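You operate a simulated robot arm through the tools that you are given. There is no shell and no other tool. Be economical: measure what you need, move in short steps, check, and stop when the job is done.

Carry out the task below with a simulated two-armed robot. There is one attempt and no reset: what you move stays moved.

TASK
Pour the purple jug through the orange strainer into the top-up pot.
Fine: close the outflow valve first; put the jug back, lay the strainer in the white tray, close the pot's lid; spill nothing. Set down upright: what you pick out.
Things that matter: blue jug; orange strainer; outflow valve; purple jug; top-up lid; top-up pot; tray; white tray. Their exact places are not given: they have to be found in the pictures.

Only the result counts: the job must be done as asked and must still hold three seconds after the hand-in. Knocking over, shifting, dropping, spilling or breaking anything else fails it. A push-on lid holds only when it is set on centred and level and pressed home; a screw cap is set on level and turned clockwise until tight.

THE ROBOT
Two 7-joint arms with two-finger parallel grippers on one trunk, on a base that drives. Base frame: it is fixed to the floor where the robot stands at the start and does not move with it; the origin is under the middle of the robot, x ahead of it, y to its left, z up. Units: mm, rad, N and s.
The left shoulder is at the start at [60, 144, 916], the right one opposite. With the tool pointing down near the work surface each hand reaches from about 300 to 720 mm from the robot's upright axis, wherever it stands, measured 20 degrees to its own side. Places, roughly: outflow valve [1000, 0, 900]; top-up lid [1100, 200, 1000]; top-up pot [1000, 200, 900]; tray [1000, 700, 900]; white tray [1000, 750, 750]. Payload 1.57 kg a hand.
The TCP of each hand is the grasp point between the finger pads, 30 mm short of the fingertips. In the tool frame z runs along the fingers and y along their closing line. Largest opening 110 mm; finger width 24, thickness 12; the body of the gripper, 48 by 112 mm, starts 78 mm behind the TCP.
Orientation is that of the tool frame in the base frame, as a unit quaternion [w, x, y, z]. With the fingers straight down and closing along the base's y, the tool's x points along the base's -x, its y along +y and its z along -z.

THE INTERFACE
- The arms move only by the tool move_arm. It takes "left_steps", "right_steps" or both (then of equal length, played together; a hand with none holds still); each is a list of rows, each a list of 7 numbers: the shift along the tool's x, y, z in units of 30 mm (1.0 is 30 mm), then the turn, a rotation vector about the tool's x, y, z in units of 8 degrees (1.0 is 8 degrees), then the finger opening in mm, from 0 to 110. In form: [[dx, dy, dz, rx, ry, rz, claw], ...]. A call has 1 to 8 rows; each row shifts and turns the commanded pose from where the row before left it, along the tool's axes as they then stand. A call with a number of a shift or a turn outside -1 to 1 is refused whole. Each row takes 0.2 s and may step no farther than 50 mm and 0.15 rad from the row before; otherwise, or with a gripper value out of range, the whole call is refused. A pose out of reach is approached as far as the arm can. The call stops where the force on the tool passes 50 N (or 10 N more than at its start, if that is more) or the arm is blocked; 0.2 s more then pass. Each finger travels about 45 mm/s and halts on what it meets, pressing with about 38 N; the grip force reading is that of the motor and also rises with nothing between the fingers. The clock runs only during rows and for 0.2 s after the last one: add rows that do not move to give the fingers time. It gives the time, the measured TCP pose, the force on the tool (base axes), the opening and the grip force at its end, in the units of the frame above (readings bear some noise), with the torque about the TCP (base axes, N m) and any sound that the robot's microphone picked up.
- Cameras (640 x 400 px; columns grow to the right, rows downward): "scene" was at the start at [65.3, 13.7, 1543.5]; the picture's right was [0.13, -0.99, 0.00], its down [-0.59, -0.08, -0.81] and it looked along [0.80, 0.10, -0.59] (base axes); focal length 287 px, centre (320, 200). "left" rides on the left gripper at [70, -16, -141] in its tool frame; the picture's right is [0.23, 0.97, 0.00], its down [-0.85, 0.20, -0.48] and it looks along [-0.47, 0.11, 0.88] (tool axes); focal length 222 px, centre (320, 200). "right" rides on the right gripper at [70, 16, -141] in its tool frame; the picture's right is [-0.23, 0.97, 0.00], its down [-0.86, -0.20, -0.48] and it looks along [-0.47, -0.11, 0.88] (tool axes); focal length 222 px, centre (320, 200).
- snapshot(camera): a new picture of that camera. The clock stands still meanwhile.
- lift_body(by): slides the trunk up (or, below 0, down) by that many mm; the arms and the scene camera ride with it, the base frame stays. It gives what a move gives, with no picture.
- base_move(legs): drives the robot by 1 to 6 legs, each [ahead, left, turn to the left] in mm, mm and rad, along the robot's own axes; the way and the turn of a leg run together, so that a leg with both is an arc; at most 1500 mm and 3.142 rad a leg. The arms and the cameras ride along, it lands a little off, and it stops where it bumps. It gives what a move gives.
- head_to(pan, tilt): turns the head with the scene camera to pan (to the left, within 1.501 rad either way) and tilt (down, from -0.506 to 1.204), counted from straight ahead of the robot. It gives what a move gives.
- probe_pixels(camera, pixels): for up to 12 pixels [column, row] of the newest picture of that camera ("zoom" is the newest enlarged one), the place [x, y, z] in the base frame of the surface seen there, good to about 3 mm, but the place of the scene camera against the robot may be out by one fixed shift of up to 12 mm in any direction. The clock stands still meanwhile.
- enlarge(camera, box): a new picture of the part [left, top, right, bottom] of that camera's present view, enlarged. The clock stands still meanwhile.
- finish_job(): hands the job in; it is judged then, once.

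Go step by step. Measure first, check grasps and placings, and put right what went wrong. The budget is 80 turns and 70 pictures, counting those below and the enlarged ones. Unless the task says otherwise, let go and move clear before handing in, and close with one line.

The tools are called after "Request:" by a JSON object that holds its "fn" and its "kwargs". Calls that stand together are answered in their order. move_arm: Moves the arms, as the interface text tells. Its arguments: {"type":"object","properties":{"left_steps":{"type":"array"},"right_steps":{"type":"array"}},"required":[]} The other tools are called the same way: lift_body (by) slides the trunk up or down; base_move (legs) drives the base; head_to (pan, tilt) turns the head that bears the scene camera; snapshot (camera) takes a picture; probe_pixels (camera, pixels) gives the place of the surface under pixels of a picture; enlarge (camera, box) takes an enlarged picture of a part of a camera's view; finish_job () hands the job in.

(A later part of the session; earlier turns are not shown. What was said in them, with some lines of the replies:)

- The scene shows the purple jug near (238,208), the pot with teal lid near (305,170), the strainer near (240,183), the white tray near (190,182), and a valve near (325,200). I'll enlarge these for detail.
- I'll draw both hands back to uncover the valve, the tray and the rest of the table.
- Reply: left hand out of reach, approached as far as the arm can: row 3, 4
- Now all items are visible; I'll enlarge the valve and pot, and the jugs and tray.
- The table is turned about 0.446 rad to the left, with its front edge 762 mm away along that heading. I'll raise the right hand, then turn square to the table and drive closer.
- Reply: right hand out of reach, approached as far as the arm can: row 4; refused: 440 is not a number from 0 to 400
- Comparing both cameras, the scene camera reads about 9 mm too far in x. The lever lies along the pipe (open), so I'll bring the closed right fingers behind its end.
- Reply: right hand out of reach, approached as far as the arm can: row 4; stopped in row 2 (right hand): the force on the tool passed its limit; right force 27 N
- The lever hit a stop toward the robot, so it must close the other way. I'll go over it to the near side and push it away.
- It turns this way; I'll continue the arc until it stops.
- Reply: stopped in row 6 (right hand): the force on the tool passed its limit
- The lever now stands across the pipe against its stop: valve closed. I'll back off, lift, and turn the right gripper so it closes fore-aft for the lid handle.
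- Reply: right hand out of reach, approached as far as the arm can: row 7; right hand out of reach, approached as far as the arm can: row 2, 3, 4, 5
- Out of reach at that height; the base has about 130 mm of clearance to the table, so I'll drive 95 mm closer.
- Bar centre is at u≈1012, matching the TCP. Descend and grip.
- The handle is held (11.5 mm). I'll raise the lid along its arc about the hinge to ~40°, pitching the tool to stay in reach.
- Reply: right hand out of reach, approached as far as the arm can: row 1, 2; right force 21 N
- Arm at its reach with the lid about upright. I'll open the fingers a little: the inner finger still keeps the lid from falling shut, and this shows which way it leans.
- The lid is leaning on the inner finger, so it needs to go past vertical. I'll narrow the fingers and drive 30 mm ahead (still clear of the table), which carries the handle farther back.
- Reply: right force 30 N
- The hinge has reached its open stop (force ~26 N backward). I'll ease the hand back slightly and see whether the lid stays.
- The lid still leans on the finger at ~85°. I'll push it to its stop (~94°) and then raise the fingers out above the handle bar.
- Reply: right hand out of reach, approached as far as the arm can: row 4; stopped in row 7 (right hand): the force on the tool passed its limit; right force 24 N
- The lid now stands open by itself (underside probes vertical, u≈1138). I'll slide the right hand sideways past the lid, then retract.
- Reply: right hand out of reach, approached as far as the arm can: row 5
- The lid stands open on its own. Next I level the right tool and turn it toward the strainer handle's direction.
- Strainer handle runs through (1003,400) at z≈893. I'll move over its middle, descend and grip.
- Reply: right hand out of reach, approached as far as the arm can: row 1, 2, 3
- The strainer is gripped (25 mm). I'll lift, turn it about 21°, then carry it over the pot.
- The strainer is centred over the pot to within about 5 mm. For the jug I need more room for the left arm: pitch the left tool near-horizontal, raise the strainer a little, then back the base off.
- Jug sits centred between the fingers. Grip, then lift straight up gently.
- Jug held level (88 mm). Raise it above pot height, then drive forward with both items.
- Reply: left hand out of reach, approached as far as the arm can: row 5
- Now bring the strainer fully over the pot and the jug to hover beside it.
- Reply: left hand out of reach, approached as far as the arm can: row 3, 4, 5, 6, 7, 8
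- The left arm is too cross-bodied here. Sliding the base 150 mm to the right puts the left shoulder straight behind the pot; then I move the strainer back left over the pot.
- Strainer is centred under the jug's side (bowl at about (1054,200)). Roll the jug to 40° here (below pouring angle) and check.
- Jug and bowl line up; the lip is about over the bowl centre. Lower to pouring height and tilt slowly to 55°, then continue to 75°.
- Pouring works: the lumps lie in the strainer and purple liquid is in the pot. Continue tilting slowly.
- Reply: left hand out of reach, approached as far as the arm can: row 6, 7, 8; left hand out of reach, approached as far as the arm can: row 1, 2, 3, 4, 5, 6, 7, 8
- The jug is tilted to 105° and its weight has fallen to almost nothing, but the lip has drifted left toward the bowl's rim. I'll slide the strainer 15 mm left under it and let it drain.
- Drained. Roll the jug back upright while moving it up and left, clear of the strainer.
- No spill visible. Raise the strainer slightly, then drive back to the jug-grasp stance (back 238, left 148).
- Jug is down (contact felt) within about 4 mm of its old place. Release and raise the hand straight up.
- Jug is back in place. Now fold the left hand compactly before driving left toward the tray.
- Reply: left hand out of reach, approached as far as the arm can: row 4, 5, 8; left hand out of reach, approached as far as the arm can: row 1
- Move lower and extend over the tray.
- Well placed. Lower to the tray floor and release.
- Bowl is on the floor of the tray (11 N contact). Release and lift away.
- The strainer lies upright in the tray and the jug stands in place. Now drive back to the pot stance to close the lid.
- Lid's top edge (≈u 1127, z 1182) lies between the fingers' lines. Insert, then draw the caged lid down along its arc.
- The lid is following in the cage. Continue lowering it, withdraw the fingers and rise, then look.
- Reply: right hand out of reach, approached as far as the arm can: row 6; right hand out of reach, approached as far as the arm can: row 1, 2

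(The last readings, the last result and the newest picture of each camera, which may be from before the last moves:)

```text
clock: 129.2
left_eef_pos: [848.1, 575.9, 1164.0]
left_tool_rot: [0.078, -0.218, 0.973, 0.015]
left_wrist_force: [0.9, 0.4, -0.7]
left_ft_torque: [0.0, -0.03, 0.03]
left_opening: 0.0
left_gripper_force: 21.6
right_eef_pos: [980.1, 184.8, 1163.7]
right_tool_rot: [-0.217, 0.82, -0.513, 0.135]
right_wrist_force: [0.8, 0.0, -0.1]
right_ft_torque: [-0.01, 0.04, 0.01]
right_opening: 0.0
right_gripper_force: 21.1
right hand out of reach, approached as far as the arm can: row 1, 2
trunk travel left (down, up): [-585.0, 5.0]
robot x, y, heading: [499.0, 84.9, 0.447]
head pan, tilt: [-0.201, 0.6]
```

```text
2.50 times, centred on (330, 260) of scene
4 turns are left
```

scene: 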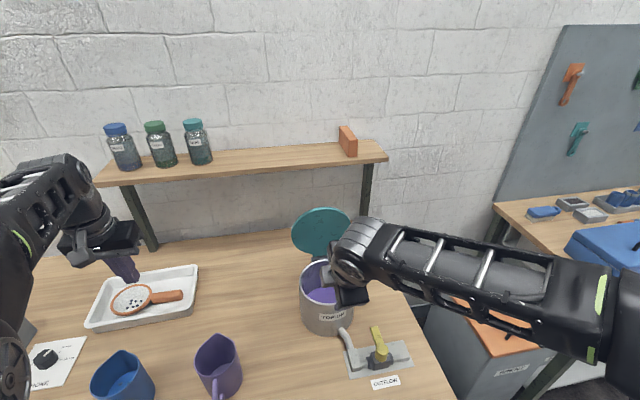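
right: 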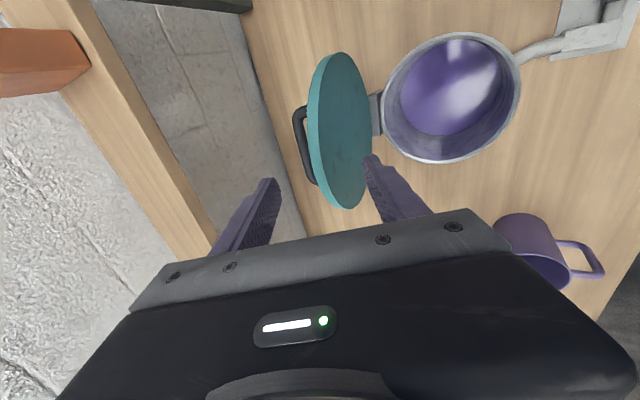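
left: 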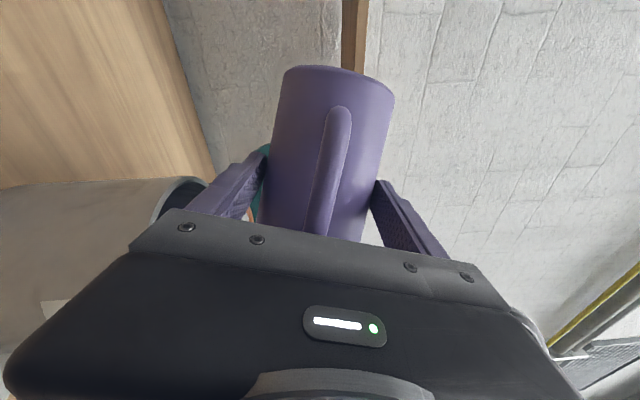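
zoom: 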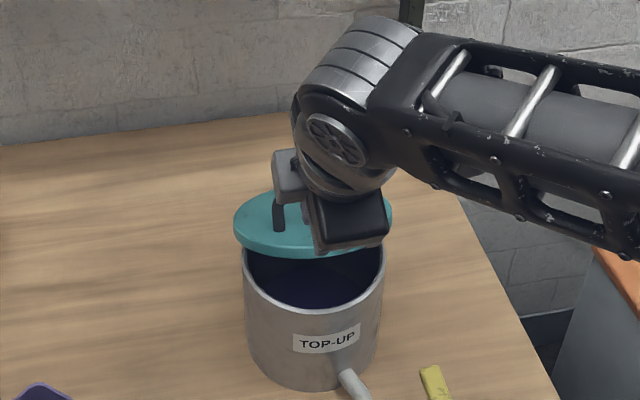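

The lid rests partly open by hinge friction. Press its front down with the closed fingertips, then retreat and check.

Request:
{"fn": "move_arm", "kwargs": {"right_steps": [[0.25, 0.383, 0.718, 0, 0, 0, 0], [0.25, 0.383, 0.718, 0, 0, 0, 0], [0, 0.383, 0.718, 0, 0, 0, 0], [0, 0.383, 0.718, 0, 0, 0, 0], [0, 0.383, 0.718, 0, 0, 0, 0], [0, 0.13, 0.23, 0, 0, 0, 0], [0, 0.13, 0.23, 0, 0, 0, 0], [0, 0.13, 0.23, 0, 0, 0, 0]]}}

Request:
{"fn": "move_arm", "kwargs": {"right_steps": [[0, -0.5, -0.87, 0, 0, 0, 0], [0, -0.5, -0.87, 0, 0, 0, 0], [0, -0.5, -0.87, 0, 0, 0, 0], [1, 0, 0, 0, 0, 0, 0], [1, 0, 0, 0, 0, 0, 0], [1, 0, 0, 0, 0, 0, 0], [1, 0, 0, 0, 0, 0, 0], [1, 0, 0, 0, 0, 0, 0]]}}

Request:
{"fn": "enlarge", "kwargs": {"camera": "scene", "box": [240, 180, 420, 360]}}

```text
clock: 130.7
left_eef_pos: [847.1, 573.5, 1166.3]
left_tool_rot: [0.079, -0.217, 0.973, 0.016]
left_wrist_force: [0.6, -0.4, -1.2]
left_ft_torque: [0.0, -0.03, 0.0]
left_opening: 0.0
left_gripper_force: 21.3
right_eef_pos: [992.8, 170.8, 1043.2]
right_tool_rot: [-0.228, 0.816, -0.512, 0.142]
right_wrist_force: [-14.3, -11.7, 25.8]
right_ft_torque: [-0.26, 0.26, -0.04]
right_opening: 0.0
right_gripper_force: 21.0
trunk travel left (down, up): [-585.0, 5.0]
robot x, y, heading: [502.2, 87.7, 0.447]
head pan, tilt: [-0.201, 0.6]
stopped in row 7 (right hand): the force on the tool passed its limit (the readings are from after the stop); the commanded pose is now the measured one
```

```text
clock: 132.5
left_eef_pos: [849.5, 575.1, 1164.9]
left_tool_rot: [0.078, -0.218, 0.973, 0.016]
left_wrist_force: [-0.4, -0.4, -0.1]
left_ft_torque: [0.01, 0.03, -0.02]
left_opening: 0.0
left_gripper_force: 21.2
right_eef_pos: [1062.5, 37.7, 1131.3]
right_tool_rot: [-0.225, 0.817, -0.513, 0.14]
right_wrist_force: [0.7, -0.5, 0.1]
right_ft_torque: [0.0, -0.01, -0.02]
right_opening: 0.2
right_gripper_force: 21.6
trunk travel left (down, up): [-585.0, 5.0]
robot x, y, heading: [502.0, 89.8, 0.453]
head pan, tilt: [-0.201, 0.6]
```

```text
2.22 times, centred on (330, 270) of scene
3 turns are left
```

zoom: 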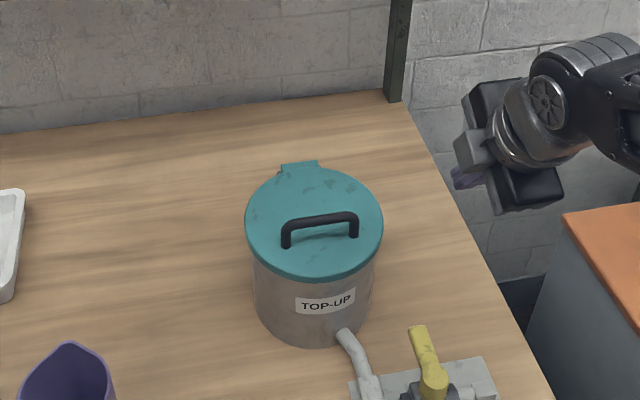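

The lid is shut flush on the pot: the fingertips met it at z≈1017, its closed height. The valve is closed, the jug is back in place, the strainer is in the tray, and both hands are clear, so I'm handing in.

Request:
{"fn": "finish_job", "kwargs": {}}

```text
The job is handed in.
```

I poured the purple jug through the orange strainer into the top-up pot with the outflow valve closed first, and no spill showed in the pictures. The jug is back within about 4 mm of its old place, the strainer lies upright in the white tray with the lumps still in it, and the lid is shut.
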